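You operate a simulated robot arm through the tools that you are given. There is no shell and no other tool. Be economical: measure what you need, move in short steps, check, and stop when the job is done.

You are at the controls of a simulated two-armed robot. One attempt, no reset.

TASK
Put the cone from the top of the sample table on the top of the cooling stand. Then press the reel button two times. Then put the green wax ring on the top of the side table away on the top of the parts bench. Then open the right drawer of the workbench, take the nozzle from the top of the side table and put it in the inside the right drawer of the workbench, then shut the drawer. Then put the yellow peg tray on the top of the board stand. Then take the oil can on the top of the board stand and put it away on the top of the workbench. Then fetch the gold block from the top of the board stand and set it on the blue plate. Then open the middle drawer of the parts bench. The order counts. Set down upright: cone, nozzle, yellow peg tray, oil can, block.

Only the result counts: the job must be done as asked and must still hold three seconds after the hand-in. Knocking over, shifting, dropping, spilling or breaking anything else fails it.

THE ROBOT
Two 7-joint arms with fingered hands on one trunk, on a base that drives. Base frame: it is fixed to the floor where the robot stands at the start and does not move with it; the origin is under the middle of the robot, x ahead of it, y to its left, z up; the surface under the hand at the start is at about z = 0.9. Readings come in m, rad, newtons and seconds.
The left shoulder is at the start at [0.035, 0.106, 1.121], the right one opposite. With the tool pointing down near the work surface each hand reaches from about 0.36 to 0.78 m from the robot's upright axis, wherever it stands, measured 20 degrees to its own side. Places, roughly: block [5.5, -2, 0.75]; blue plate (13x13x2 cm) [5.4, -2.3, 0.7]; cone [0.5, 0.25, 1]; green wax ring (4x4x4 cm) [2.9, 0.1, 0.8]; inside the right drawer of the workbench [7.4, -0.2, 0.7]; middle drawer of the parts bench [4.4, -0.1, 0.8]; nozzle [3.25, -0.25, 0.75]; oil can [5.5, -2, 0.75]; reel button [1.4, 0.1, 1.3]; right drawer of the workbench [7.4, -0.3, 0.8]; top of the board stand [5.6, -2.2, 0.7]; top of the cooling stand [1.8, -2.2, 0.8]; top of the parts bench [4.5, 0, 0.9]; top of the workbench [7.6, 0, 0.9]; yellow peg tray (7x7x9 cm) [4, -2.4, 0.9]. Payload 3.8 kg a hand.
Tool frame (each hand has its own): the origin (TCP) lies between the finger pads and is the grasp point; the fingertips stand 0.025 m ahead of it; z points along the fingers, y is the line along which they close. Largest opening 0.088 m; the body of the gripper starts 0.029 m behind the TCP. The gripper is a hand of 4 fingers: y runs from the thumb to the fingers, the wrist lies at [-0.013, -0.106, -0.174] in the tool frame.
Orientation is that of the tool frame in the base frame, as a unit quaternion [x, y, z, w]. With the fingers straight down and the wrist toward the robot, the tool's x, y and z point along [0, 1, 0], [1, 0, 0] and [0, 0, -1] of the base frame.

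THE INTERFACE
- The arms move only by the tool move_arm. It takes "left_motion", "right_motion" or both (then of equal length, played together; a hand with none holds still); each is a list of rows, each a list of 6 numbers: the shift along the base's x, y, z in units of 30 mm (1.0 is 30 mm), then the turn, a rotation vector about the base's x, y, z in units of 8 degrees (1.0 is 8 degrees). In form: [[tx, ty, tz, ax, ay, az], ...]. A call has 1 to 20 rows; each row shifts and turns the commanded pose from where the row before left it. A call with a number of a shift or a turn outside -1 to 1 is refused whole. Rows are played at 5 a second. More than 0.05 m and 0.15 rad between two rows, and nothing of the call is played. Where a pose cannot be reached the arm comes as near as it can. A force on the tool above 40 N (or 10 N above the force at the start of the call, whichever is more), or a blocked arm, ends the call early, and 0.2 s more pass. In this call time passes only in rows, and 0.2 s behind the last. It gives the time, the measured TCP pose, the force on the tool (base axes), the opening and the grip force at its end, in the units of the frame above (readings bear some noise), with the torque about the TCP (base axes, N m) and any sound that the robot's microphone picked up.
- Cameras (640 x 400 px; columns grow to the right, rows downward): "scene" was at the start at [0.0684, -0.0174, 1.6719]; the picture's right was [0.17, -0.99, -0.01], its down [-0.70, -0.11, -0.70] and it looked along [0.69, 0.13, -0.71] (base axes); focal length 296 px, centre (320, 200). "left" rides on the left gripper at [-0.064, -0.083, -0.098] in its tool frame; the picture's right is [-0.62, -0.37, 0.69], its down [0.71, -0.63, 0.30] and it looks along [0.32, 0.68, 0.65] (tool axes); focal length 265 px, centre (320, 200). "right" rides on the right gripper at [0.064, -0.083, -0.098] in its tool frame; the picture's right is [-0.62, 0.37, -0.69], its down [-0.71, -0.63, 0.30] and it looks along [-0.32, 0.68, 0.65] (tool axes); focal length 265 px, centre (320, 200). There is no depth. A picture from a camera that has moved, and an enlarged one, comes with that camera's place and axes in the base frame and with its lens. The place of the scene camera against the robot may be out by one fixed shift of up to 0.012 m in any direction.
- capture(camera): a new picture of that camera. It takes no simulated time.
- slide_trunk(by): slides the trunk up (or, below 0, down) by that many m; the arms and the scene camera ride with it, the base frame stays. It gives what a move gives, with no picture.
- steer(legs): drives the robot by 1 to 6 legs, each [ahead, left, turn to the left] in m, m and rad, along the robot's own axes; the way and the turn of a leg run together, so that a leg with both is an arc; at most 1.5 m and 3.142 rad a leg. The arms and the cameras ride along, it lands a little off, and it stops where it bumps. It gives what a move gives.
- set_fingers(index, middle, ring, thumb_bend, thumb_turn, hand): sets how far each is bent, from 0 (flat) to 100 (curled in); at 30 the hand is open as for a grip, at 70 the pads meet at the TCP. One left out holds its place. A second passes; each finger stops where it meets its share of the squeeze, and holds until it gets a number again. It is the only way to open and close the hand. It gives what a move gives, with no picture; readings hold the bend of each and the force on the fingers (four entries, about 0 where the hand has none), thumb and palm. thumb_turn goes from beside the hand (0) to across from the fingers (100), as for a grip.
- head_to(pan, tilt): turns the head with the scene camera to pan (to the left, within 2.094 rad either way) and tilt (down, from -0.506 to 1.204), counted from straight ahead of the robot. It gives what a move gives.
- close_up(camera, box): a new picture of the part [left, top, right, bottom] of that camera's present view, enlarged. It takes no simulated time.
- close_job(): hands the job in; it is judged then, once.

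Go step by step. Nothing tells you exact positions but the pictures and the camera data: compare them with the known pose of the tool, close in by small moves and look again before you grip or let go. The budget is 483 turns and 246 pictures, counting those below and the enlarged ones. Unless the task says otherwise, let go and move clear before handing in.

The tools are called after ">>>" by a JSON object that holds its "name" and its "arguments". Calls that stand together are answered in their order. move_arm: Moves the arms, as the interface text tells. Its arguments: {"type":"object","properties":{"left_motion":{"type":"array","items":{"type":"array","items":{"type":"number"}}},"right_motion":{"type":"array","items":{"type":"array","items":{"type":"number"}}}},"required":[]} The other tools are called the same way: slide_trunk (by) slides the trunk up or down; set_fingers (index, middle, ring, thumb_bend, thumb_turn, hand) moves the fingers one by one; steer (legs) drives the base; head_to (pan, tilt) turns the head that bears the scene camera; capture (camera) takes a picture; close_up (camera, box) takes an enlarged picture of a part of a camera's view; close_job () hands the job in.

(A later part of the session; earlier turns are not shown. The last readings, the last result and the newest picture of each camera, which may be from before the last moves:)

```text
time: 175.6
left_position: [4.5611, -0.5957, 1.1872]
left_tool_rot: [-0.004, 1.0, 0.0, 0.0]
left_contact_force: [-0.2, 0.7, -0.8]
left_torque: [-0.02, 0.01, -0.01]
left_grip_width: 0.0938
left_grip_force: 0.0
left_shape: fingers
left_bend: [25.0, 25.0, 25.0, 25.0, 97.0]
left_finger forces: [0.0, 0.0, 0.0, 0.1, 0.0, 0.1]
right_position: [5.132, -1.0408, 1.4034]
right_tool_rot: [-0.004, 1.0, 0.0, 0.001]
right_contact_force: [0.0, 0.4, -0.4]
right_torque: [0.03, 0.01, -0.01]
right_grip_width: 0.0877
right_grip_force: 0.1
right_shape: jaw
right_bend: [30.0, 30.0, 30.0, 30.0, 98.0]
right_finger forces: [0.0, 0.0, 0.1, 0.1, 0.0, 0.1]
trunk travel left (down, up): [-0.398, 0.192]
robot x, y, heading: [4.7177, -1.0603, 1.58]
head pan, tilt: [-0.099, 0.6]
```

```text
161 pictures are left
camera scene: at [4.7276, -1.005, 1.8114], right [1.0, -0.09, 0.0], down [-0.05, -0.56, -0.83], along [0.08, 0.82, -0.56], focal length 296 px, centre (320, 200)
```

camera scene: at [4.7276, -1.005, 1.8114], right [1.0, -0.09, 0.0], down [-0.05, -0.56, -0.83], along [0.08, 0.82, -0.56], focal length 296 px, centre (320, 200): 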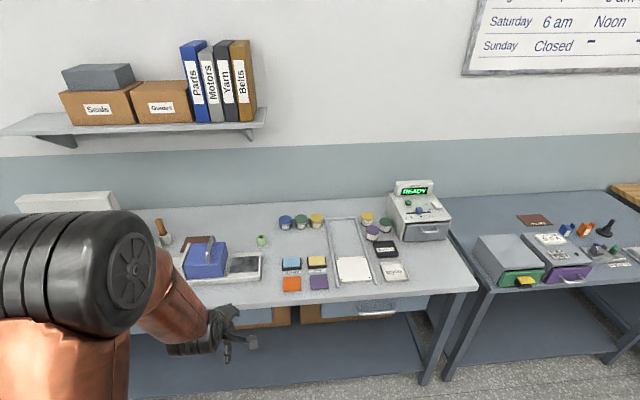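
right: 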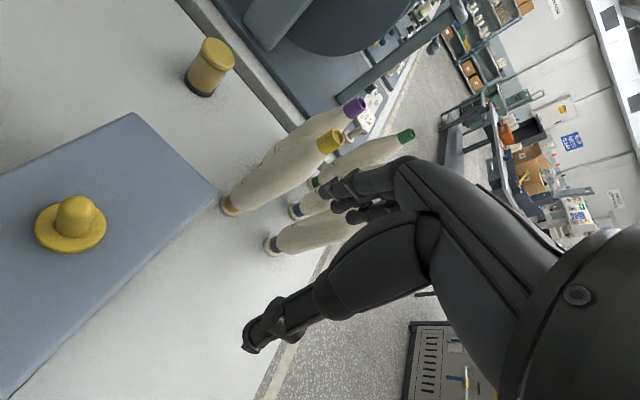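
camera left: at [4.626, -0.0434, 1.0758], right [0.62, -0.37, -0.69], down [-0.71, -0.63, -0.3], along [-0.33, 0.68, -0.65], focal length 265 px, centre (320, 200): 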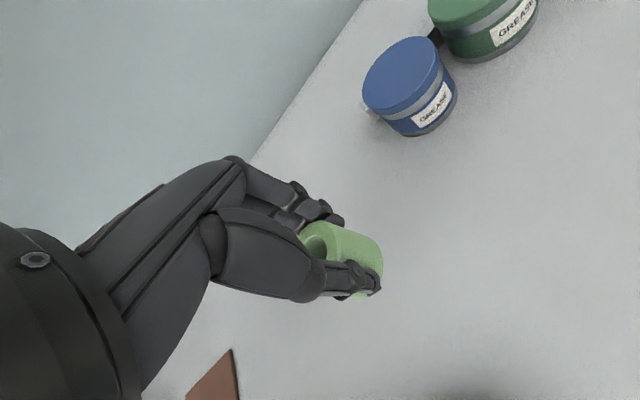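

The ring stands on the bench; the wooden workbench is farther along and the aisle is free. I drive there.

>>> {"name": "steer", "arguments": {"legs": [[0, -1.35, 0], [0, -1.35, 0]]}}

>>> {"name": "head_to", "arguments": {"pan": 0.0, "tilt": 0.7}}

>>> {"name": "capture", "arguments": {"camera": "scene"}}

```text
time: 188.8
left_position: [7.2643, -0.5665, 1.1873]
left_tool_rot: [-0.006, 1.0, -0.001, -0.001]
left_contact_force: [0.3, 0.1, 0.1]
left_torque: [-0.02, 0.05, -0.02]
left_grip_width: 0.0937
left_grip_force: 0.0
left_shape: fingers
left_bend: [25.0, 25.0, 25.0, 25.0, 97.0]
left_finger forces: [0.1, 0.0, 0.0, 0.1, 0.0, 0.1]
right_position: [7.8367, -1.0086, 1.4022]
right_tool_rot: [-0.008, 1.0, 0.0, -0.001]
right_contact_force: [-0.5, 0.3, -0.2]
right_torque: [-0.03, 0.01, 0.02]
right_grip_width: 0.0876
right_grip_force: 0.0
right_shape: jaw
right_bend: [30.0, 30.0, 30.0, 30.0, 98.0]
right_finger forces: [0.1, 0.0, 0.0, 0.1, 0.0, 0.1]
trunk travel left (down, up): [-0.398, 0.192]
robot x, y, heading: [7.4234, -1.033, 1.591]
head pan, tilt: [-0.099, 0.6]
```

```text
time: 189.4
left_position: [7.2642, -0.5665, 1.1875]
left_tool_rot: [-0.007, 1.0, 0.0, 0.0]
left_contact_force: [0.3, 0.1, 0.1]
left_torque: [0.03, 0.01, 0.02]
left_grip_width: 0.0944
left_grip_force: 0.0
left_shape: fingers
left_bend: [25.0, 25.0, 25.0, 25.0, 97.0]
left_finger forces: [0.1, 0.1, 0.0, 0.0, 0.1, 0.0]
right_position: [7.8373, -1.0082, 1.4034]
right_tool_rot: [-0.006, 1.0, 0.0, 0.0]
right_contact_force: [0.1, -0.7, 0.3]
right_torque: [0.02, -0.01, 0.04]
right_grip_width: 0.0877
right_grip_force: 0.0
right_shape: jaw
right_bend: [30.0, 30.0, 30.0, 30.0, 98.0]
right_finger forces: [0.0, 0.0, 0.0, 0.1, 0.1, 0.1]
trunk travel left (down, up): [-0.398, 0.192]
robot x, y, heading: [7.4242, -1.0308, 1.585]
head pan, tilt: [0.0, 0.7]
```

```text
160 pictures are left
camera scene: at [7.4238, -0.9783, 1.8028], right [1.0, 0.01, 0.0], down [0.01, -0.64, -0.77], along [-0.01, 0.77, -0.64], focal length 296 px, centre (320, 200)
```

scene: 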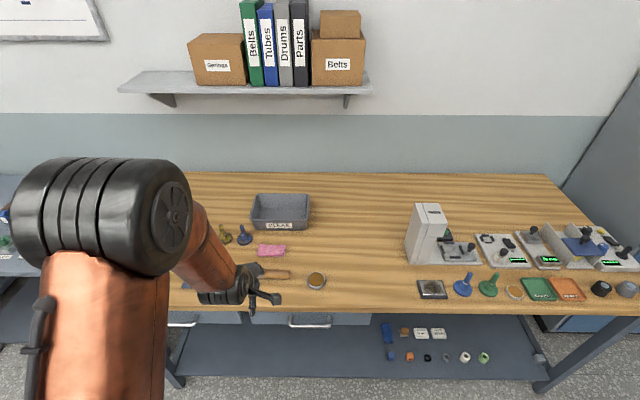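

The right drawer's handle is near (7.39, -0.47, 0.81). I zoom on it before setting up the left hand to point forward.

>>> {"name": "close_up", "arguments": {"camera": "scene", "box": [170, 280, 400, 400]}}

>>> {"name": "steer", "arguments": {"legs": [[-0.14, -0.14, 0]]}}

>>> {"name": "slide_trunk", "arguments": {"by": -0.3}}

>>> {"name": "move_arm", "arguments": {"left_motion": [[0, 0, 0, 0.9375, 0, 0], [0, 0, 0, 0.9375, 0, 0], [0, 0, 0, 0.9375, 0, 0], [0, 0, 0, 0.9375, 0, 0], [0, 0, 0, 0.9375, 0, 0], [0, 0, 0, 0.9375, 0, 0], [0, 0, 0, 0.9375, 0, 0], [0, 0, 0, 0.9375, 0, 0], [0, 0, 0, 0.9375, 0, 0], [0, 0, 0, 0.9375, 0, 0], [0, 0, 0, 0.9375, 0, 0], [0, 0, 0, 0.9375, 0, 0]]}}

>>> {"name": "capture", "arguments": {"camera": "scene"}}

>>> {"name": "capture", "arguments": {"camera": "left"}}

```text
2.78 times, centred on (285, 340) of scene
camera zoom: at [7.4238, -0.9783, 1.8028], right [1.0, 0.01, 0.0], down [0.01, -0.64, -0.77], along [-0.01, 0.77, -0.64], focal length 825 px, centre (417, -190)
```

zoom: 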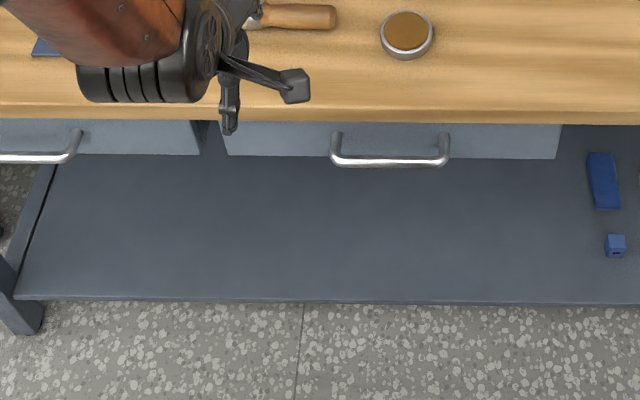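

```text
time: 191.0
left_position: [7.4068, -0.7034, 1.1872]
left_tool_rot: [-0.006, 1.0, 0.0, 0.0]
left_contact_force: [-0.5, -0.5, -0.2]
left_torque: [-0.01, 0.0, 0.01]
left_grip_width: 0.0942
left_grip_force: 0.0
left_shape: fingers
left_bend: [25.0, 25.0, 25.0, 25.0, 97.0]
left_finger forces: [0.0, 0.0, 0.0, 0.0, 0.0, 0.0]
right_position: [7.9795, -1.1469, 1.4021]
right_tool_rot: [-0.006, 1.0, -0.001, 0.0]
right_contact_force: [0.2, 0.6, -0.1]
right_torque: [-0.06, 0.04, 0.01]
right_grip_width: 0.0877
right_grip_force: 0.1
right_shape: jaw
right_bend: [30.0, 30.0, 30.0, 30.0, 98.0]
right_finger forces: [0.0, 0.1, 0.1, 0.1, 0.0, 0.0]
trunk travel left (down, up): [-0.398, 0.192]
robot x, y, heading: [7.5697, -1.175, 1.588]
head pan, tilt: [0.0, 0.7]
```

```text
time: 194.0
left_position: [7.4067, -0.7037, 0.8883]
left_tool_rot: [-0.006, 1.0, 0.0, -0.001]
left_contact_force: [0.6, -0.1, 0.4]
left_torque: [0.0, 0.0, 0.0]
left_grip_width: 0.0941
left_grip_force: 0.0
left_shape: fingers
left_bend: [25.0, 25.0, 25.0, 25.0, 97.0]
left_finger forces: [0.0, 0.0, 0.1, 0.0, 0.1, 0.0]
right_position: [7.9799, -1.1464, 1.1025]
right_tool_rot: [-0.006, 1.0, 0.0, 0.0]
right_contact_force: [0.1, 0.2, -0.9]
right_torque: [-0.05, 0.01, 0.04]
right_grip_width: 0.0877
right_grip_force: 0.0
right_shape: jaw
right_bend: [30.0, 30.0, 30.0, 30.0, 98.0]
right_finger forces: [0.1, 0.0, 0.1, 0.0, 0.0, 0.0]
trunk travel left (down, up): [-0.098, 0.492]
robot x, y, heading: [7.5666, -1.1712, 1.583]
head pan, tilt: [0.0, 0.7]
```

```text
time: 196.6
left_position: [7.4107, -0.7075, 0.8782]
left_tool_rot: [0.0, 0.77, 0.638, 0.008]
left_contact_force: [-0.7, 0.1, -0.3]
left_torque: [-0.02, -0.01, 0.0]
left_grip_width: 0.094
left_grip_force: 0.1
left_shape: fingers
left_bend: [25.0, 25.0, 25.0, 25.0, 98.0]
left_finger forces: [0.0, 0.0, 0.0, 0.1, 0.0, 0.1]
left hand out of reach, approached as far as the arm can: row 8, 9
right_position: [7.9791, -1.1466, 1.1025]
right_tool_rot: [-0.007, 1.0, 0.0, 0.0]
right_contact_force: [-0.6, -1.3, 0.0]
right_torque: [0.02, 0.0, 0.0]
right_grip_width: 0.0879
right_grip_force: 0.1
right_shape: jaw
right_bend: [30.0, 30.0, 30.0, 30.0, 98.0]
right_finger forces: [0.0, 0.0, 0.0, 0.0, 0.0, 0.0]
trunk travel left (down, up): [-0.098, 0.492]
robot x, y, heading: [7.565, -1.1703, 1.582]
head pan, tilt: [0.0, 0.7]
```

```text
158 pictures are left
camera scene: at [7.5655, -1.1155, 1.5028], right [1.0, 0.01, 0.0], down [0.01, -0.64, -0.76], along [-0.01, 0.76, -0.64], focal length 296 px, centre (320, 200)
```

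scene: 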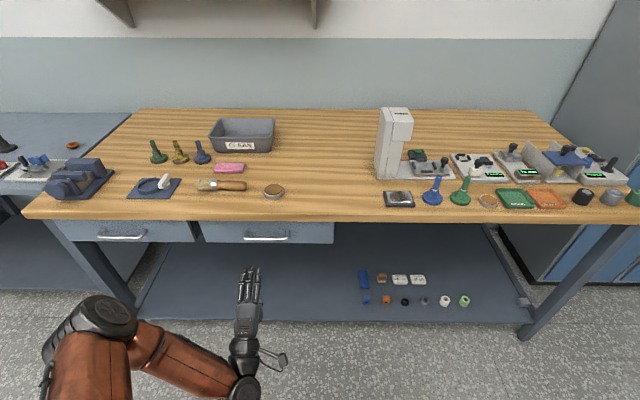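

```text
157 pictures are left
camera left: at [7.475, -0.8207, 0.8152], right [0.63, 0.61, -0.48], down [-0.7, 0.19, -0.69], along [-0.32, 0.77, 0.54], focal length 265 px, centre (320, 200)
```

left: 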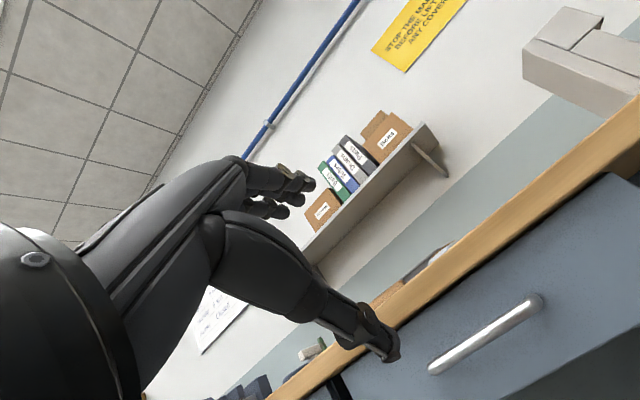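

Handle bar at about (7.387, -0.456, 0.784). I narrow the opening and bring the hand to just in front of the bar at its height.

>>> {"name": "set_fingers", "arguments": {"hand": "left", "index": 40, "middle": 40, "ring": 40, "thumb_bend": 36}}

>>> {"name": "move_arm", "arguments": {"left_motion": [[-0.15, 0.5, -0.6, 0, 0, 0], [-0.15, 0.5, -0.6, 0, 0, 0], [-0.15, 0.7, -0.6, 0, 0, 0], [-0.15, 0.7, -0.6, 0, 0, 0], [-0.15, 0.8, -0.5, 0, 0, 0], [0, 0.8, 0, 0, 0, 0], [0, 0.8, 0, 0, 0, 0]]}}

>>> {"name": "capture", "arguments": {"camera": "left"}}

>>> {"name": "close_up", "arguments": {"camera": "scene", "box": [180, 200, 340, 300]}}

```text
time: 197.6
left_position: [7.4116, -0.7068, 0.8778]
left_tool_rot: [0.001, 0.771, 0.636, 0.009]
left_contact_force: [-1.2, -0.7, -0.6]
left_torque: [-0.01, -0.01, 0.02]
left_grip_width: 0.0684
left_grip_force: 0.1
left_shape: fingers
left_bend: [40.0, 40.0, 40.0, 36.0, 98.0]
left_finger forces: [0.0, 0.0, 0.0, 0.0, 0.0, 0.0]
right_position: [7.9795, -1.1464, 1.1033]
right_tool_rot: [-0.006, 1.0, 0.0, 0.001]
right_contact_force: [0.2, -0.1, 0.3]
right_torque: [0.02, 0.03, -0.02]
right_grip_width: 0.0877
right_grip_force: 0.0
right_shape: jaw
right_bend: [30.0, 30.0, 30.0, 30.0, 98.0]
right_finger forces: [0.0, 0.1, 0.0, 0.1, 0.0, 0.0]
trunk travel left (down, up): [-0.098, 0.492]
robot x, y, heading: [7.5643, -1.1672, 1.587]
head pan, tilt: [0.0, 0.7]
```

```text
time: 199.2
left_position: [7.3893, -0.5632, 0.7889]
left_tool_rot: [0.0, 0.772, 0.636, 0.009]
left_contact_force: [0.8, 0.4, 0.4]
left_torque: [-0.01, 0.01, 0.01]
left_grip_width: 0.0684
left_grip_force: 0.1
left_shape: fingers
left_bend: [40.0, 40.0, 40.0, 36.0, 98.0]
left_finger forces: [0.0, 0.1, 0.0, 0.0, 0.0, 0.1]
right_position: [7.9811, -1.1467, 1.1025]
right_tool_rot: [-0.006, 1.0, 0.0, -0.001]
right_contact_force: [-0.4, -0.1, -0.7]
right_torque: [-0.01, -0.02, -0.03]
right_grip_width: 0.0878
right_grip_force: 0.0
right_shape: jaw
right_bend: [30.0, 30.0, 30.0, 30.0, 98.0]
right_finger forces: [0.0, 0.0, 0.0, 0.0, 0.0, 0.0]
trunk travel left (down, up): [-0.098, 0.492]
robot x, y, heading: [7.5664, -1.1707, 1.584]
head pan, tilt: [0.0, 0.7]
```

```text
156 pictures are left
camera left: at [7.4539, -0.6771, 0.7273], right [0.63, 0.6, -0.49], down [-0.7, 0.19, -0.69], along [-0.32, 0.78, 0.54], focal length 265 px, centre (320, 200)
```

left: 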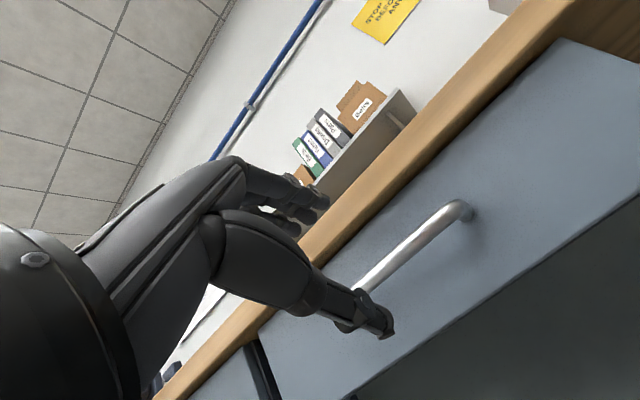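

```text
4.00 times, centred on (260, 250) of scene
camera zoom: at [7.5663, -1.1153, 1.5028], right [1.0, 0.01, 0.0], down [0.01, -0.64, -0.76], along [-0.01, 0.76, -0.64], focal length 1185 px, centre (560, 0)
```

zoom: 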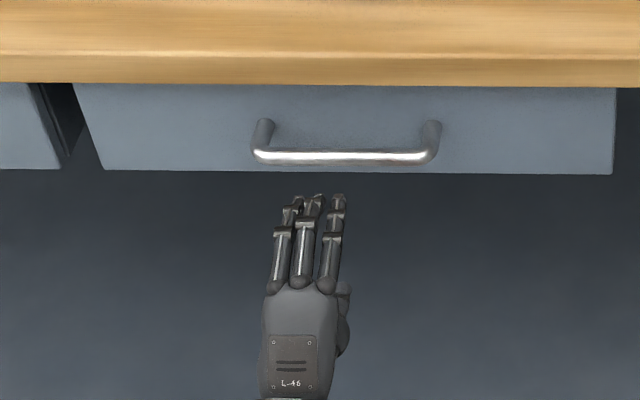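

The bar is centred near (7.380, -0.4475, 0.779). I advance with fingers above and thumb below it.

>>> {"name": "move_arm", "arguments": {"left_motion": [[0.05, 0.8, -0.1, 0, 0, 0], [0, 0.8, -0.1, 0, 0, 0], [0, 0.8, -0.1, 0, 0, 0], [0, 0.6, 0, 0, 0, 0]]}}

>>> {"name": "capture", "arguments": {"camera": "left"}}

>>> {"name": "close_up", "arguments": {"camera": "scene", "box": [180, 200, 340, 300]}}

```text
time: 200.2
left_position: [7.3901, -0.4733, 0.7804]
left_tool_rot: [0.001, 0.772, 0.636, 0.009]
left_contact_force: [0.6, 0.2, -0.3]
left_torque: [-0.02, 0.0, 0.01]
left_grip_width: 0.0682
left_grip_force: 0.0
left_shape: fingers
left_bend: [40.0, 40.0, 40.0, 36.0, 98.0]
left_finger forces: [0.0, 0.1, 0.1, 0.0, 0.0, 0.1]
right_position: [7.981, -1.1456, 1.1031]
right_tool_rot: [-0.006, 1.0, -0.001, -0.001]
right_contact_force: [0.1, -0.5, -0.4]
right_torque: [0.02, -0.02, 0.0]
right_grip_width: 0.0878
right_grip_force: 0.1
right_shape: jaw
right_bend: [30.0, 30.0, 30.0, 30.0, 98.0]
right_finger forces: [0.0, 0.0, 0.0, 0.1, 0.0, 0.0]
trunk travel left (down, up): [-0.098, 0.492]
robot x, y, heading: [7.571, -1.1642, 1.586]
head pan, tilt: [0.0, 0.7]
```

```text
154 pictures are left
camera left: at [7.455, -0.5871, 0.7191], right [0.63, 0.6, -0.49], down [-0.7, 0.19, -0.69], along [-0.32, 0.78, 0.54], focal length 265 px, centre (320, 200)
```

left: 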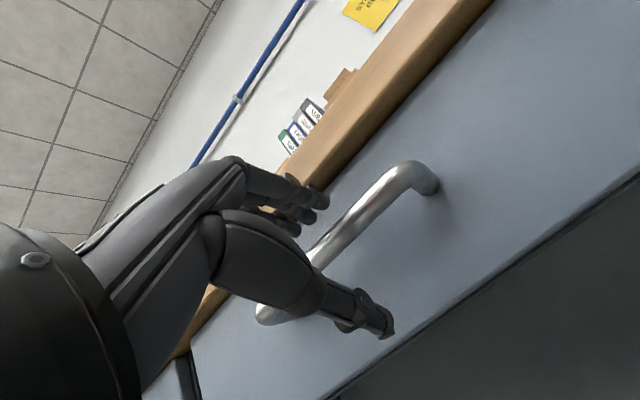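

```text
4.00 times, centred on (260, 250) of scene
camera zoom: at [7.5665, -1.1155, 1.5028], right [1.0, 0.01, 0.0], down [0.01, -0.64, -0.76], along [-0.01, 0.76, -0.64], focal length 1185 px, centre (560, 0)
```

zoom: 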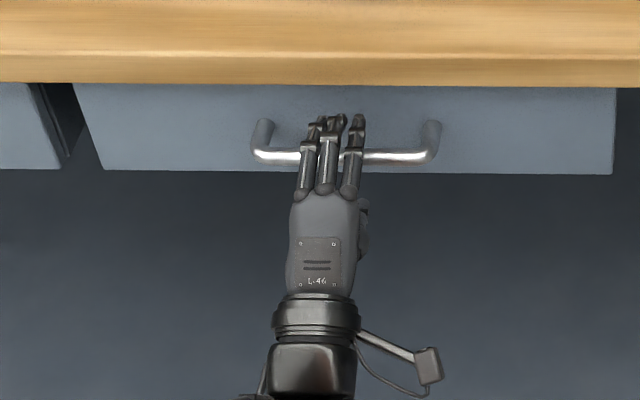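

The fingers reach over the bar. I close the hand on it.

>>> {"name": "set_fingers", "arguments": {"hand": "left", "index": 80, "middle": 80, "ring": 80, "thumb_bend": 75}}

>>> {"name": "capture", "arguments": {"camera": "left"}}

```text
time: 201.2
left_position: [7.3931, -0.4753, 0.7759]
left_tool_rot: [0.001, 0.775, 0.632, 0.01]
left_contact_force: [0.5, 0.9, 2.3]
left_torque: [0.1, 0.07, -0.06]
left_grip_width: 0.0
left_grip_force: 1.7
left_shape: fingers
left_bend: [78.0, 80.0, 79.0, 71.0, 97.0]
left_finger forces: [0.0, 0.3, 3.9, 0.1, 0.1, 0.1]
right_position: [7.9802, -1.1474, 1.1016]
right_tool_rot: [-0.006, 1.0, 0.002, -0.001]
right_contact_force: [0.2, 0.0, 0.0]
right_torque: [0.02, 0.01, 0.02]
right_grip_width: 0.0878
right_grip_force: 0.1
right_shape: jaw
right_bend: [30.0, 30.0, 30.0, 30.0, 98.0]
right_finger forces: [0.0, 0.0, 0.1, 0.1, 0.0, 0.1]
trunk travel left (down, up): [-0.098, 0.492]
robot x, y, heading: [7.5649, -1.1692, 1.583]
head pan, tilt: [0.0, 0.7]
```

```text
152 pictures are left
camera left: at [7.4559, -0.5903, 0.716], right [0.64, 0.6, -0.49], down [-0.7, 0.18, -0.69], along [-0.32, 0.78, 0.53], focal length 265 px, centre (320, 200)
```

left: 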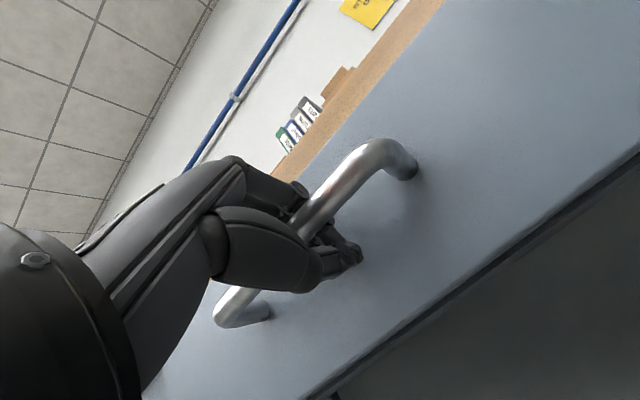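

The hand is hooked round the bar. I pull back slowly.

>>> {"name": "move_arm", "arguments": {"left_motion": [[0, -0.5, 0, 0, 0, 0], [0, -0.5, 0, 0, 0, 0], [0, -0.5, 0, 0, 0, 0], [0, -0.5, 0, 0, 0, 0]]}}

>>> {"name": "capture", "arguments": {"camera": "scene"}}

```text
time: 202.2
left_position: [7.3902, -0.5331, 0.7807]
left_tool_rot: [-0.001, 0.771, 0.637, 0.007]
left_contact_force: [1.5, 0.5, -0.3]
left_torque: [-0.06, 0.0, -0.04]
left_grip_width: 0.0
left_grip_force: 0.8
left_shape: fingers
left_bend: [79.0, 80.0, 80.0, 71.0, 97.0]
left_finger forces: [0.1, 0.0, 1.6, 0.0, 0.0, 0.0]
right_position: [7.9798, -1.1466, 1.1036]
right_tool_rot: [-0.006, 1.0, 0.0, 0.001]
right_contact_force: [-0.5, -0.4, 0.5]
right_torque: [0.0, 0.02, 0.0]
right_grip_width: 0.0876
right_grip_force: 0.0
right_shape: jaw
right_bend: [30.0, 30.0, 30.0, 30.0, 98.0]
right_finger forces: [0.1, 0.0, 0.0, 0.1, 0.0, 0.0]
trunk travel left (down, up): [-0.098, 0.492]
robot x, y, heading: [7.5667, -1.1677, 1.585]
head pan, tilt: [0.0, 0.7]
```

```text
151 pictures are left
camera scene: at [7.5663, -1.1156, 1.5028], right [1.0, 0.01, 0.0], down [0.01, -0.64, -0.76], along [-0.01, 0.76, -0.64], focal length 296 px, centre (320, 200)
```

scene: 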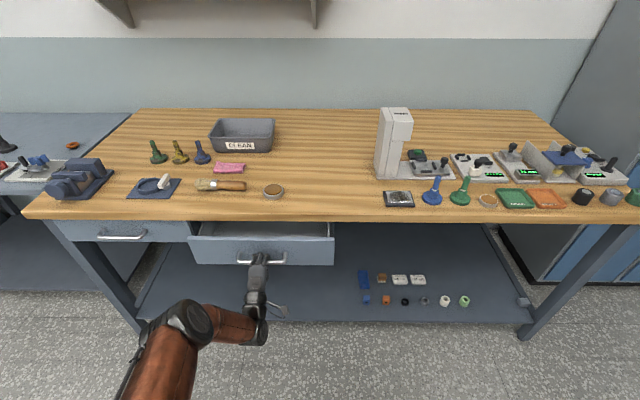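

The drawer slides out. I pull on about 0.18 m more.

>>> {"name": "move_arm", "arguments": {"left_motion": [[0, -0.7, 0, 0, 0, 0], [0, -0.7, 0, 0, 0, 0], [0, -0.7, 0, 0, 0, 0], [0, -0.7, 0, 0, 0, 0], [0, -0.7, 0, 0, 0, 0], [0, -0.7, 0, 0, 0, 0], [0, -0.7, 0, 0, 0, 0], [0, -0.7, 0, 0, 0, 0]]}}

>>> {"name": "capture", "arguments": {"camera": "scene"}}

```text
time: 204.0
left_position: [7.3905, -0.7008, 0.782]
left_tool_rot: [0.001, 0.771, 0.637, 0.009]
left_contact_force: [0.3, -0.3, 0.3]
left_torque: [-0.05, 0.01, 0.0]
left_grip_width: 0.0002
left_grip_force: 0.8
left_shape: fingers
left_bend: [79.0, 80.0, 80.0, 71.0, 97.0]
left_finger forces: [0.0, 0.1, 1.3, 0.0, 0.0, 0.0]
right_position: [7.9808, -1.1466, 1.1038]
right_tool_rot: [-0.006, 1.0, 0.0, 0.0]
right_contact_force: [0.4, -0.5, 0.3]
right_torque: [-0.05, -0.01, -0.01]
right_grip_width: 0.0875
right_grip_force: 0.0
right_shape: jaw
right_bend: [30.0, 30.0, 30.0, 30.0, 98.0]
right_finger forces: [0.0, 0.0, 0.0, 0.1, 0.0, 0.0]
trunk travel left (down, up): [-0.098, 0.492]
robot x, y, heading: [7.568, -1.1658, 1.589]
head pan, tilt: [0.0, 0.7]
```

```text
150 pictures are left
camera scene: at [7.5661, -1.1161, 1.5028], right [1.0, 0.01, 0.0], down [0.01, -0.64, -0.77], along [-0.01, 0.77, -0.64], focal length 296 px, centre (320, 200)
```

scene: 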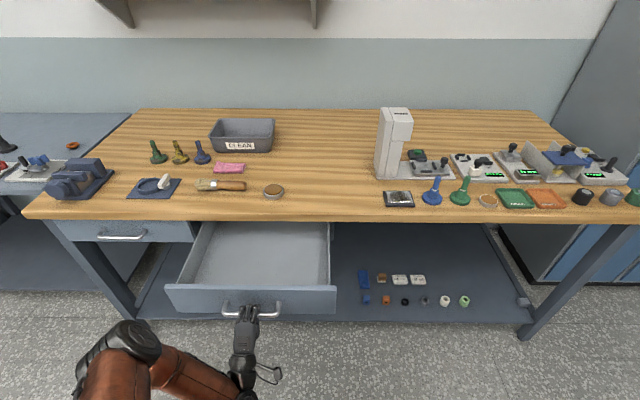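

The drawer is open by about 0.22 m and empty. I let go and draw the hand back.

>>> {"name": "set_fingers", "arguments": {"hand": "left", "index": 30, "middle": 30, "ring": 30, "thumb_bend": 25}}

>>> {"name": "steer", "arguments": {"legs": [[-0.2, 0, 0]]}}

>>> {"name": "capture", "arguments": {"camera": "scene"}}

```text
time: 205.0
left_position: [7.3891, -0.7008, 0.7816]
left_tool_rot: [0.0, 0.772, 0.636, 0.009]
left_contact_force: [0.8, 0.4, 0.4]
left_torque: [0.0, -0.02, -0.03]
left_grip_width: 0.0879
left_grip_force: 0.0
left_shape: fingers
left_bend: [30.0, 30.0, 30.0, 25.0, 97.0]
left_finger forces: [0.1, 0.0, 0.1, 0.0, 0.1, 0.0]
right_position: [7.9797, -1.1459, 1.102]
right_tool_rot: [-0.005, 1.0, 0.0, 0.0]
right_contact_force: [-0.2, 0.1, -0.1]
right_torque: [-0.01, -0.03, 0.0]
right_grip_width: 0.0875
right_grip_force: 0.1
right_shape: jaw
right_bend: [30.0, 30.0, 30.0, 30.0, 98.0]
right_finger forces: [0.1, 0.0, 0.0, 0.0, 0.0, 0.1]
trunk travel left (down, up): [-0.098, 0.492]
robot x, y, heading: [7.5689, -1.1726, 1.583]
head pan, tilt: [0.0, 0.7]
```

```text
time: 206.6
left_position: [7.3922, -0.9005, 0.7826]
left_tool_rot: [0.0, 0.771, 0.637, 0.009]
left_contact_force: [-1.0, 0.0, -0.2]
left_torque: [0.01, 0.01, -0.01]
left_grip_width: 0.0879
left_grip_force: 0.2
left_shape: fingers
left_bend: [30.0, 30.0, 30.0, 25.0, 97.0]
left_finger forces: [0.1, 0.0, 0.1, 0.1, 0.0, 0.0]
right_position: [7.9821, -1.3468, 1.1031]
right_tool_rot: [-0.006, 1.0, 0.002, -0.001]
right_contact_force: [0.0, 0.1, 0.4]
right_torque: [0.04, -0.05, 0.0]
right_grip_width: 0.0877
right_grip_force: 0.1
right_shape: jaw
right_bend: [30.0, 30.0, 30.0, 30.0, 98.0]
right_finger forces: [0.1, 0.1, 0.1, 0.0, 0.0, 0.0]
trunk travel left (down, up): [-0.098, 0.492]
robot x, y, heading: [7.5674, -1.3723, 1.585]
head pan, tilt: [0.0, 0.7]
```

```text
149 pictures are left
camera scene: at [7.5691, -1.3164, 1.5029], right [1.0, 0.01, 0.0], down [0.01, -0.64, -0.77], along [-0.01, 0.77, -0.64], focal length 296 px, centre (320, 200)
```

scene: 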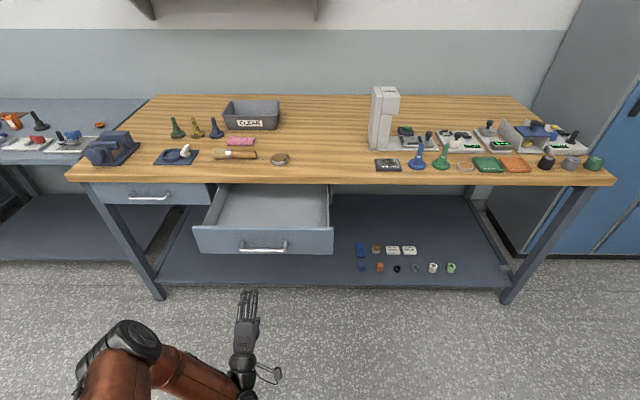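

The drawer stays open. I turn the hand down again, raise it, and drive back to the side table.

>>> {"name": "move_arm", "arguments": {"left_motion": [[0, 0, 0.5, -0.9, 0, 0], [0, 0, 0.5, -0.9, 0, 0], [0, 0, 0.6, -0.9, 0, 0], [0, 0, 0.6, -0.9, 0, 0], [0, 0, 0.6, -0.9, 0, 0], [0, 0, 0.6, -0.9, 0, 0], [0, 0, 0.6, -0.9, 0, 0], [0, 0, 0.6, -0.9, 0, 0], [0, 0, 0.6, -0.9, 0, 0], [0, 0, 0.6, -0.9, 0, 0], [0, 0, 0.6, -0.9, 0, 0]]}}

>>> {"name": "steer", "arguments": {"legs": [[0, 1.2, 0], [0.3, 1.3, 0], [0, 1.45, 0], [0, 0.3, 0]]}}

>>> {"name": "slide_trunk", "arguments": {"by": 0.08}}

>>> {"name": "capture", "arguments": {"camera": "scene"}}

```text
time: 209.0
left_position: [7.392, -0.8991, 0.9745]
left_tool_rot: [-0.005, 1.0, 0.001, 0.007]
left_contact_force: [-0.7, 0.5, -0.5]
left_torque: [-0.02, -0.02, 0.0]
left_grip_width: 0.088
left_grip_force: 0.0
left_shape: fingers
left_bend: [30.0, 30.0, 30.0, 25.0, 97.0]
left_finger forces: [0.0, 0.0, 0.1, 0.0, 0.0, 0.0]
right_position: [7.9846, -1.3452, 1.1016]
right_tool_rot: [-0.007, 1.0, 0.0, -0.002]
right_contact_force: [-0.8, 0.9, -0.6]
right_torque: [0.03, 0.04, 0.02]
right_grip_width: 0.0877
right_grip_force: 0.1
right_shape: jaw
right_bend: [30.0, 30.0, 30.0, 30.0, 98.0]
right_finger forces: [0.0, 0.0, 0.0, 0.0, 0.0, 0.0]
trunk travel left (down, up): [-0.098, 0.492]
robot x, y, heading: [7.5704, -1.3657, 1.587]
head pan, tilt: [0.0, 0.7]
```

```text
time: 229.8
left_position: [3.1308, -0.677, 0.9744]
left_tool_rot: [-0.009, 1.0, -0.001, 0.007]
left_contact_force: [-2.0, -0.3, 0.1]
left_torque: [-0.01, 0.02, -0.03]
left_grip_width: 0.0879
left_grip_force: 0.1
left_shape: fingers
left_bend: [30.0, 30.0, 30.0, 25.0, 97.0]
left_finger forces: [0.0, 0.1, 0.0, 0.0, 0.1, 0.0]
right_position: [3.7239, -1.1181, 1.1036]
right_tool_rot: [-0.01, 1.0, 0.001, 0.0]
right_contact_force: [0.8, 0.0, 0.0]
right_torque: [0.01, -0.01, 0.03]
right_grip_width: 0.0878
right_grip_force: 0.1
right_shape: jaw
right_bend: [30.0, 30.0, 30.0, 30.0, 98.0]
right_finger forces: [0.0, 0.1, 0.0, 0.1, 0.1, 0.1]
trunk travel left (down, up): [-0.098, 0.492]
robot x, y, heading: [3.3104, -1.1445, 1.587]
head pan, tilt: [0.0, 0.7]
```

```text
time: 231.0
left_position: [3.1306, -0.6764, 1.0539]
left_tool_rot: [-0.009, 1.0, -0.001, 0.006]
left_contact_force: [0.7, -0.3, 0.4]
left_torque: [0.02, 0.02, -0.01]
left_grip_width: 0.088
left_grip_force: 0.0
left_shape: fingers
left_bend: [30.0, 30.0, 30.0, 25.0, 97.0]
left_finger forces: [0.0, 0.0, 0.1, 0.1, 0.1, 0.0]
right_position: [3.7246, -1.1181, 1.1829]
right_tool_rot: [-0.01, 1.0, 0.0, -0.001]
right_contact_force: [-0.7, 0.1, 0.0]
right_torque: [-0.01, 0.01, -0.01]
right_grip_width: 0.0878
right_grip_force: 0.2
right_shape: jaw
right_bend: [30.0, 30.0, 30.0, 30.0, 98.0]
right_finger forces: [0.1, 0.0, 0.1, 0.0, 0.0, 0.0]
trunk travel left (down, up): [-0.178, 0.412]
robot x, y, heading: [3.3125, -1.1421, 1.591]
head pan, tilt: [0.0, 0.7]
```

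```text
148 pictures are left
camera scene: at [3.3108, -1.09, 1.5827], right [1.0, 0.02, 0.0], down [0.01, -0.64, -0.76], along [-0.02, 0.76, -0.64], focal length 296 px, centre (320, 200)
```

scene: 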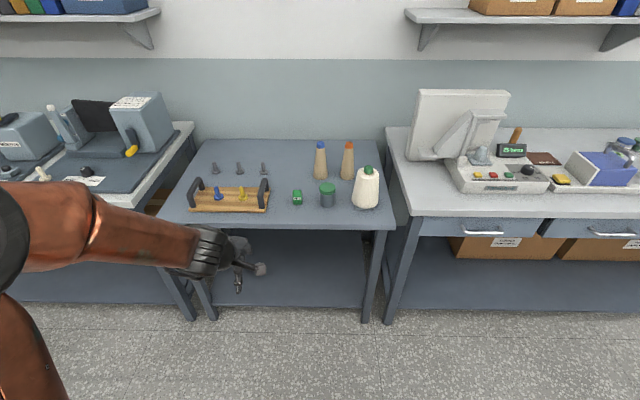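

>>> {"name": "close_up", "arguments": {"camera": "scene", "box": [270, 170, 390, 230]}}

```text
5.33 times, centred on (330, 200) of scene
camera zoom: at [3.3108, -1.09, 1.5827], right [1.0, 0.02, 0.0], down [0.01, -0.64, -0.76], along [-0.02, 0.76, -0.64], focal length 1580 px, centre (267, 200)
```

zoom: 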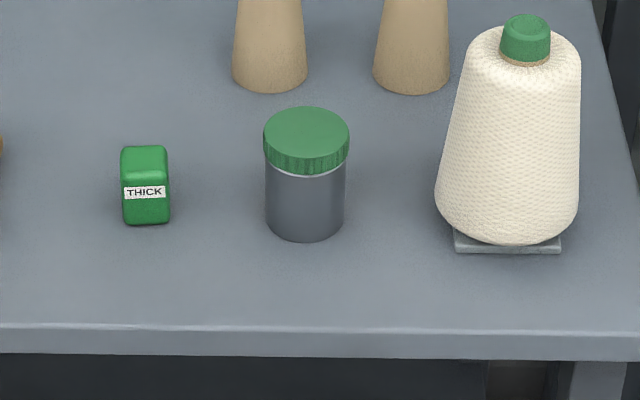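

The green "THICK" block at about (3.194, -0.165) must be the nozzle. I drive up so the left hand comes near above it.

>>> {"name": "steer", "arguments": {"legs": [[0.38, -0.06, -0.015]]}}

>>> {"name": "set_fingers", "arguments": {"hand": "left", "thumb_bend": 30}}

>>> {"name": "head_to", "arguments": {"pan": 0.2, "tilt": 0.8}}

>>> {"name": "capture", "arguments": {"camera": "left"}}

>>> {"name": "capture", "arguments": {"camera": "scene"}}

```text
time: 233.4
left_position: [3.1938, -0.2902, 1.0529]
left_tool_rot: [-0.001, 1.0, -0.001, 0.006]
left_contact_force: [-0.2, 0.7, -0.5]
left_torque: [-0.03, 0.0, 0.0]
left_grip_width: 0.088
left_grip_force: 0.0
left_shape: fingers
left_bend: [30.0, 30.0, 30.0, 25.0, 97.0]
left_finger forces: [0.1, 0.0, 0.1, 0.0, 0.0, 0.1]
right_position: [3.7799, -0.7401, 1.1827]
right_tool_rot: [-0.002, 1.0, -0.001, -0.001]
right_contact_force: [-0.2, -0.5, -0.2]
right_torque: [0.02, 0.0, -0.01]
right_grip_width: 0.0876
right_grip_force: 0.0
right_shape: jaw
right_bend: [30.0, 30.0, 30.0, 30.0, 98.0]
right_finger forces: [0.1, 0.1, 0.0, 0.1, 0.0, 0.1]
trunk travel left (down, up): [-0.178, 0.412]
robot x, y, heading: [3.3666, -0.7607, 1.577]
head pan, tilt: [0.0, 0.7]
```

```text
time: 234.4
left_position: [3.1932, -0.2907, 1.0545]
left_tool_rot: [-0.001, 1.0, -0.001, 0.006]
left_contact_force: [0.3, -0.3, -0.5]
left_torque: [-0.02, 0.01, 0.04]
left_grip_width: 0.085
left_grip_force: 0.1
left_shape: fingers
left_bend: [30.0, 30.0, 30.0, 30.0, 97.0]
left_finger forces: [0.0, 0.0, 0.0, 0.0, 0.0, 0.0]
right_position: [3.7797, -0.7402, 1.1832]
right_tool_rot: [-0.003, 1.0, 0.0, -0.001]
right_contact_force: [1.0, -0.4, -0.3]
right_torque: [0.04, 0.0, -0.03]
right_grip_width: 0.0876
right_grip_force: 0.1
right_shape: jaw
right_bend: [30.0, 30.0, 30.0, 30.0, 98.0]
right_finger forces: [0.1, 0.0, 0.0, 0.1, 0.1, 0.1]
trunk travel left (down, up): [-0.178, 0.412]
robot x, y, heading: [3.3685, -0.7642, 1.576]
head pan, tilt: [0.0, 0.7]
```

```text
time: 235.2
left_position: [3.1931, -0.2909, 1.0535]
left_tool_rot: [-0.001, 1.0, -0.001, 0.006]
left_contact_force: [0.1, -0.8, 0.2]
left_torque: [-0.04, -0.01, -0.04]
left_grip_width: 0.0851
left_grip_force: 0.1
left_shape: fingers
left_bend: [30.0, 30.0, 30.0, 30.0, 97.0]
left_finger forces: [0.0, 0.1, 0.1, 0.0, 0.1, 0.0]
right_position: [3.7801, -0.7396, 1.1828]
right_tool_rot: [-0.003, 1.0, 0.0, -0.001]
right_contact_force: [-0.6, 0.8, 0.3]
right_torque: [-0.03, 0.0, -0.03]
right_grip_width: 0.0876
right_grip_force: 0.0
right_shape: jaw
right_bend: [30.0, 30.0, 30.0, 30.0, 98.0]
right_finger forces: [0.1, 0.0, 0.0, 0.0, 0.0, 0.0]
trunk travel left (down, up): [-0.178, 0.412]
robot x, y, heading: [3.3659, -0.7632, 1.579]
head pan, tilt: [0.201, 0.799]
```

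```text
146 pictures are left
camera left: at [3.2572, -0.3749, 1.153], right [0.63, -0.37, -0.68], down [-0.71, -0.63, -0.31], along [-0.32, 0.68, -0.66], focal length 265 px, centre (320, 200)
```

left: 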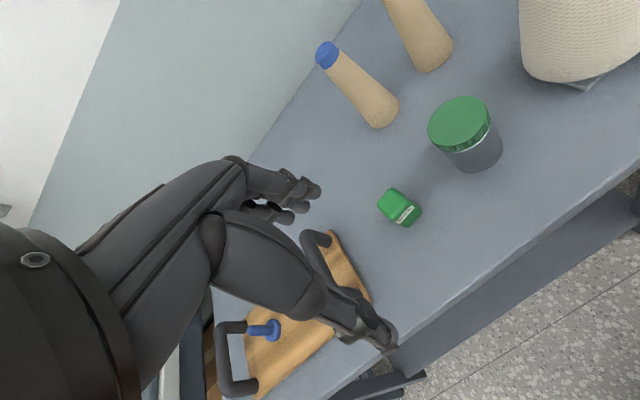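

```text
145 pictures are left
camera scene: at [3.3507, -0.713, 1.5746], right [0.98, 0.21, 0.0], down [0.15, -0.7, -0.7], along [-0.14, 0.68, -0.72], focal length 296 px, centre (320, 200)
```

scene: 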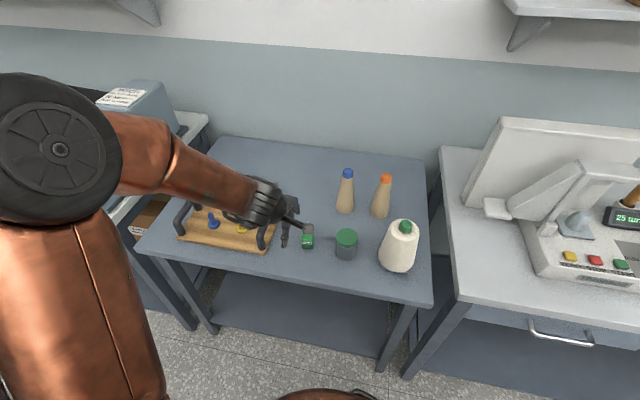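

The nozzle is at about (3.202, -0.170), centre z ≈ 0.83. I move over it at z 0.92 and check.

>>> {"name": "move_arm", "arguments": {"left_motion": [[0.08, 0.8, -0.5, 0, 0, 0], [0.08, 0.8, -0.9, 0, 0, 0], [0.08, 0.8, -0.9, 0, 0, 0], [0.08, 0.8, -0.9, 0, 0, 0], [0.08, 0.8, -0.9, 0, 0, 0]]}}

>>> {"name": "capture", "arguments": {"camera": "left"}}

>>> {"name": "close_up", "arguments": {"camera": "scene", "box": [220, 190, 400, 290]}}

```text
time: 236.3
left_position: [3.2066, -0.1691, 0.9299]
left_tool_rot: [-0.001, 1.0, -0.001, 0.007]
left_contact_force: [0.4, 0.5, 0.4]
left_torque: [-0.01, 0.04, 0.0]
left_grip_width: 0.0851
left_grip_force: 0.1
left_shape: fingers
left_bend: [30.0, 30.0, 30.0, 30.0, 97.0]
left_finger forces: [0.1, 0.1, 0.0, 0.0, 0.0, 0.0]
right_position: [3.7797, -0.7398, 1.1818]
right_tool_rot: [-0.003, 1.0, 0.001, -0.002]
right_contact_force: [-0.3, -0.1, 0.2]
right_torque: [-0.01, 0.02, 0.0]
right_grip_width: 0.0875
right_grip_force: 0.0
right_shape: jaw
right_bend: [30.0, 30.0, 30.0, 30.0, 98.0]
right_finger forces: [0.0, 0.0, 0.0, 0.1, 0.0, 0.0]
trunk travel left (down, up): [-0.178, 0.412]
robot x, y, heading: [3.3677, -0.7601, 1.582]
head pan, tilt: [0.201, 0.799]
```

```text
144 pictures are left
camera left: at [3.2687, -0.2535, 1.0295], right [0.63, -0.37, -0.68], down [-0.71, -0.63, -0.31], along [-0.32, 0.68, -0.66], focal length 265 px, centre (320, 200)
```

left: 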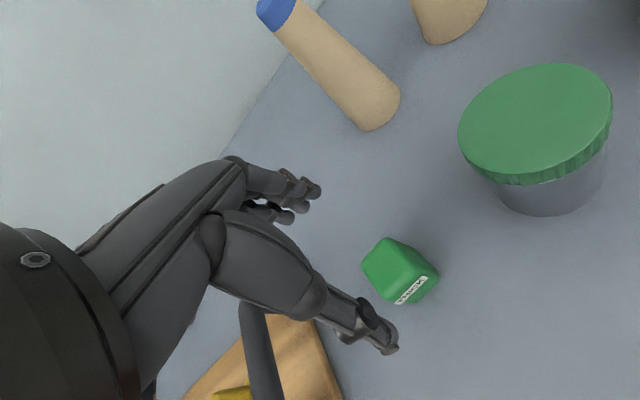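

```text
3.56 times, centred on (310, 240) of scene
camera zoom: at [3.3508, -0.7119, 1.5745], right [0.98, 0.21, 0.0], down [0.15, -0.7, -0.7], along [-0.14, 0.68, -0.72], focal length 1054 px, centre (356, 58)
```

zoom: 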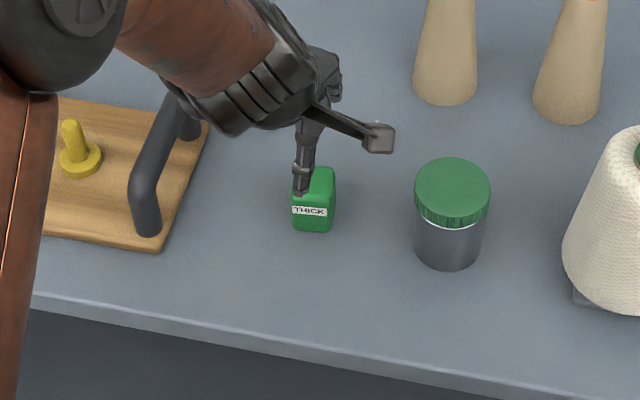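

Aligned. I descend to z ≈ 0.84.

>>> {"name": "move_arm", "arguments": {"left_motion": [[0, 0, -0.9, 0, 0, 0], [0, 0, -0.9, 0, 0, 0], [0, 0, -0.8, 0, 0, 0], [0, 0, -0.4, 0, 0, 0]]}}

>>> {"name": "close_up", "arguments": {"camera": "left", "box": [220, 150, 460, 350]}}

```text
time: 237.3
left_position: [3.204, -0.1709, 0.8398]
left_tool_rot: [-0.001, 1.0, -0.001, 0.006]
left_contact_force: [0.8, 0.0, -0.6]
left_torque: [0.03, 0.01, 0.04]
left_grip_width: 0.0853
left_grip_force: 0.0
left_shape: fingers
left_bend: [30.0, 30.0, 30.0, 30.0, 97.0]
left_finger forces: [0.0, 0.1, 0.0, 0.0, 0.0, 0.1]
right_position: [3.7808, -0.7407, 1.1825]
right_tool_rot: [-0.002, 1.0, 0.0, -0.001]
right_contact_force: [0.2, 0.1, 0.3]
right_torque: [-0.03, 0.01, 0.01]
right_grip_width: 0.0876
right_grip_force: 0.1
right_shape: jaw
right_bend: [30.0, 30.0, 30.0, 30.0, 98.0]
right_finger forces: [0.1, 0.0, 0.1, 0.0, 0.0, 0.0]
trunk travel left (down, up): [-0.178, 0.412]
robot x, y, heading: [3.3661, -0.7614, 1.576]
head pan, tilt: [0.201, 0.799]
```

```text
2.00 times, centred on (340, 250) of left
camera zoom: at [3.2686, -0.2547, 0.9398], right [0.63, -0.37, -0.68], down [-0.71, -0.63, -0.31], along [-0.32, 0.68, -0.66], focal length 531 px, centre (280, 100)
```

zoom: 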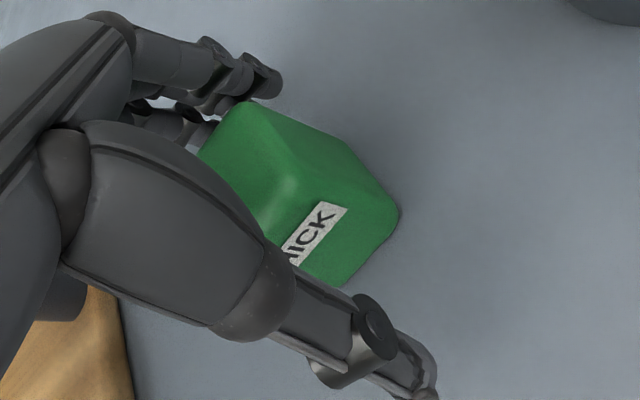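

>>> {"name": "set_fingers", "arguments": {"hand": "left", "index": 54, "middle": 54, "ring": 50, "thumb_bend": 54}}

>>> {"name": "set_fingers", "arguments": {"hand": "left", "index": 64, "middle": 64, "ring": 60, "thumb_bend": 64}}

>>> {"name": "close_up", "arguments": {"camera": "left", "box": [220, 150, 460, 350]}}

```text
time: 238.3
left_position: [3.2037, -0.1711, 0.8407]
left_tool_rot: [0.0, 1.0, -0.001, 0.006]
left_contact_force: [-0.2, 1.0, -1.2]
left_torque: [0.0, -0.04, 0.02]
left_grip_width: 0.0361
left_grip_force: 1.2
left_shape: fingers
left_bend: [53.0, 53.0, 50.0, 52.0, 97.0]
left_finger forces: [0.8, 0.6, 0.1, 0.0, 1.1, 0.0]
right_position: [3.7784, -0.7412, 1.1826]
right_tool_rot: [-0.004, 1.0, 0.0, -0.002]
right_contact_force: [-0.3, -0.2, 0.0]
right_torque: [0.03, -0.02, -0.02]
right_grip_width: 0.0879
right_grip_force: 0.1
right_shape: jaw
right_bend: [30.0, 30.0, 30.0, 30.0, 98.0]
right_finger forces: [0.0, 0.0, 0.0, 0.0, 0.0, 0.0]
trunk travel left (down, up): [-0.178, 0.412]
robot x, y, heading: [3.3664, -0.7631, 1.578]
head pan, tilt: [0.201, 0.799]
```

```text
time: 239.3
left_position: [3.2043, -0.1706, 0.8411]
left_tool_rot: [-0.001, 1.0, -0.001, 0.006]
left_contact_force: [-0.1, 0.9, 1.0]
left_torque: [0.07, 0.0, 0.0]
left_grip_width: 0.0333
left_grip_force: 10.3
left_shape: fingers
left_bend: [56.0, 58.0, 58.0, 54.0, 96.0]
left_finger forces: [5.0, 4.4, 1.2, 0.0, 10.2, 0.0]
right_position: [3.7802, -0.74, 1.1825]
right_tool_rot: [-0.004, 1.0, 0.0, 0.0]
right_contact_force: [-0.5, -0.3, 0.7]
right_torque: [0.0, 0.0, 0.0]
right_grip_width: 0.0878
right_grip_force: 0.1
right_shape: jaw
right_bend: [30.0, 30.0, 30.0, 30.0, 98.0]
right_finger forces: [0.0, 0.0, 0.1, 0.0, 0.0, 0.0]
trunk travel left (down, up): [-0.178, 0.412]
robot x, y, heading: [3.3672, -0.7602, 1.577]
head pan, tilt: [0.201, 0.799]
```

```text
2.00 times, centred on (340, 250) of left
camera zoom: at [3.2685, -0.2547, 0.94], right [0.63, -0.37, -0.68], down [-0.71, -0.63, -0.31], along [-0.32, 0.68, -0.66], focal length 531 px, centre (280, 100)
```

zoom: 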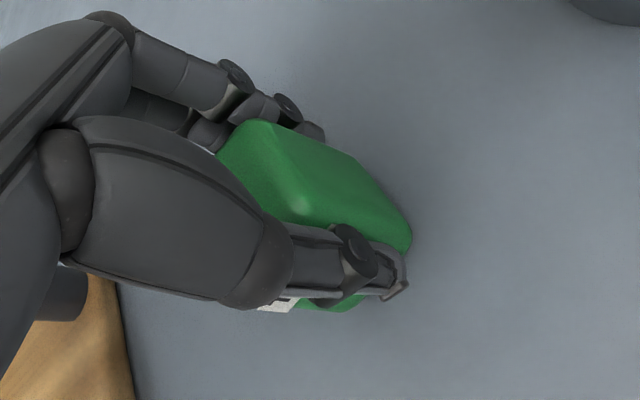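

Firmly held. I lift, back off and drive to the open drawer.

>>> {"name": "move_arm", "arguments": {"left_motion": [[0, 0, 0.6, 0, 0, 0], [0, 0, 0.9, 0, 0, 0], [0, 0, 0.9, 0, 0, 0], [0, 0, 0.9, 0, 0, 0], [0, 0, 0.9, 0, 0, 0], [0, 0, 0.9, 0, 0, 0], [0, 0, 0.9, 0, 0, 0], [0, 0, 0.9, 0, 0, 0]]}}

>>> {"name": "steer", "arguments": {"legs": [[-0.4, 0, 0], [0, -1.4, 0], [0, -1.4, 0], [-0.15, -1.35, 0]]}}

>>> {"name": "head_to", "arguments": {"pan": 0.2, "tilt": 0.8}}

>>> {"name": "capture", "arguments": {"camera": "scene"}}

>>> {"name": "capture", "arguments": {"camera": "left"}}

```text
time: 241.2
left_position: [3.2052, -0.1714, 1.0475]
left_tool_rot: [0.0, 1.0, -0.002, 0.006]
left_contact_force: [-0.6, 0.3, -0.3]
left_torque: [-0.01, 0.07, 0.02]
left_grip_width: 0.0335
left_grip_force: 10.0
left_shape: fingers
left_bend: [56.0, 59.0, 58.0, 54.0, 96.0]
left_finger forces: [4.9, 4.0, 1.0, 0.1, 10.0, 0.0]
right_position: [3.78, -0.7404, 1.1828]
right_tool_rot: [-0.004, 1.0, 0.0, -0.001]
right_contact_force: [1.1, -0.2, 0.6]
right_torque: [0.02, 0.01, 0.0]
right_grip_width: 0.0878
right_grip_force: 0.0
right_shape: jaw
right_bend: [30.0, 30.0, 30.0, 30.0, 98.0]
right_finger forces: [0.0, 0.0, 0.0, 0.0, 0.1, 0.0]
trunk travel left (down, up): [-0.178, 0.412]
robot x, y, heading: [3.37, -0.7584, 1.582]
head pan, tilt: [0.201, 0.799]
```

```text
time: 263.1
left_position: [7.3404, -0.7582, 1.0478]
left_tool_rot: [0.014, 1.0, -0.001, 0.006]
left_contact_force: [-0.2, 0.4, -1.5]
left_torque: [0.02, 0.0, -0.01]
left_grip_width: 0.0334
left_grip_force: 9.8
left_shape: fingers
left_bend: [56.0, 59.0, 58.0, 54.0, 96.0]
left_finger forces: [4.9, 4.1, 1.0, 0.0, 10.0, 0.0]
right_position: [7.8972, -1.3464, 1.1839]
right_tool_rot: [0.013, 1.0, 0.0, -0.001]
right_contact_force: [-0.3, -0.2, -0.5]
right_torque: [0.01, 0.0, 0.01]
right_grip_width: 0.0878
right_grip_force: 0.0
right_shape: jaw
right_bend: [30.0, 30.0, 30.0, 30.0, 98.0]
right_finger forces: [0.0, 0.0, 0.0, 0.0, 0.0, 0.0]
trunk travel left (down, up): [-0.178, 0.412]
robot x, y, heading: [7.481, -1.3588, 1.546]
head pan, tilt: [0.201, 0.799]
```

```text
time: 263.7
left_position: [7.3405, -0.7579, 1.0467]
left_tool_rot: [0.015, 1.0, -0.001, 0.006]
left_contact_force: [-0.1, 0.2, -0.3]
left_torque: [0.0, -0.02, 0.0]
left_grip_width: 0.0333
left_grip_force: 9.7
left_shape: fingers
left_bend: [56.0, 59.0, 58.0, 54.0, 96.0]
left_finger forces: [4.9, 4.1, 0.9, 0.0, 10.0, 0.1]
right_position: [7.897, -1.345, 1.1837]
right_tool_rot: [0.013, 1.0, -0.001, -0.001]
right_contact_force: [0.0, -0.5, 0.6]
right_torque: [-0.04, -0.03, -0.02]
right_grip_width: 0.088
right_grip_force: 0.1
right_shape: jaw
right_bend: [30.0, 30.0, 30.0, 30.0, 98.0]
right_finger forces: [0.0, 0.0, 0.0, 0.0, 0.0, 0.1]
trunk travel left (down, up): [-0.178, 0.412]
robot x, y, heading: [7.4839, -1.3544, 1.548]
head pan, tilt: [0.201, 0.799]
```

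```text
140 pictures are left
camera scene: at [7.4689, -1.3045, 1.5746], right [0.98, 0.17, 0.0], down [0.12, -0.71, -0.7], along [-0.12, 0.69, -0.72], focal length 296 px, centre (320, 200)
```

scene: 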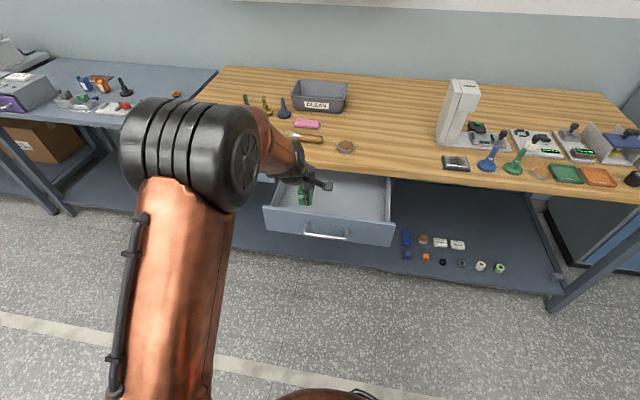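

```text
139 pictures are left
camera left: at [7.4022, -0.8442, 1.1469], right [0.62, -0.39, -0.68], down [-0.73, -0.61, -0.31], along [-0.3, 0.69, -0.66], focal length 265 px, centre (320, 200)
```

left: 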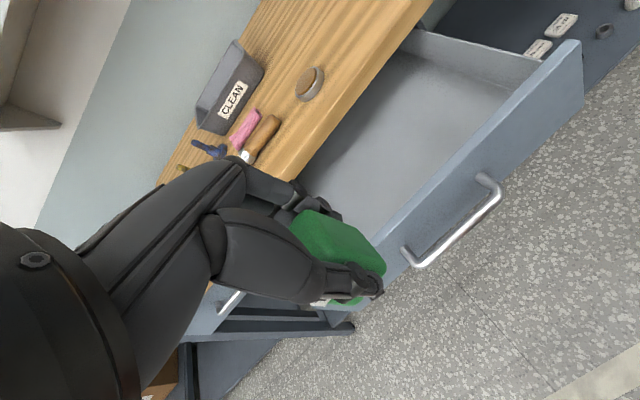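

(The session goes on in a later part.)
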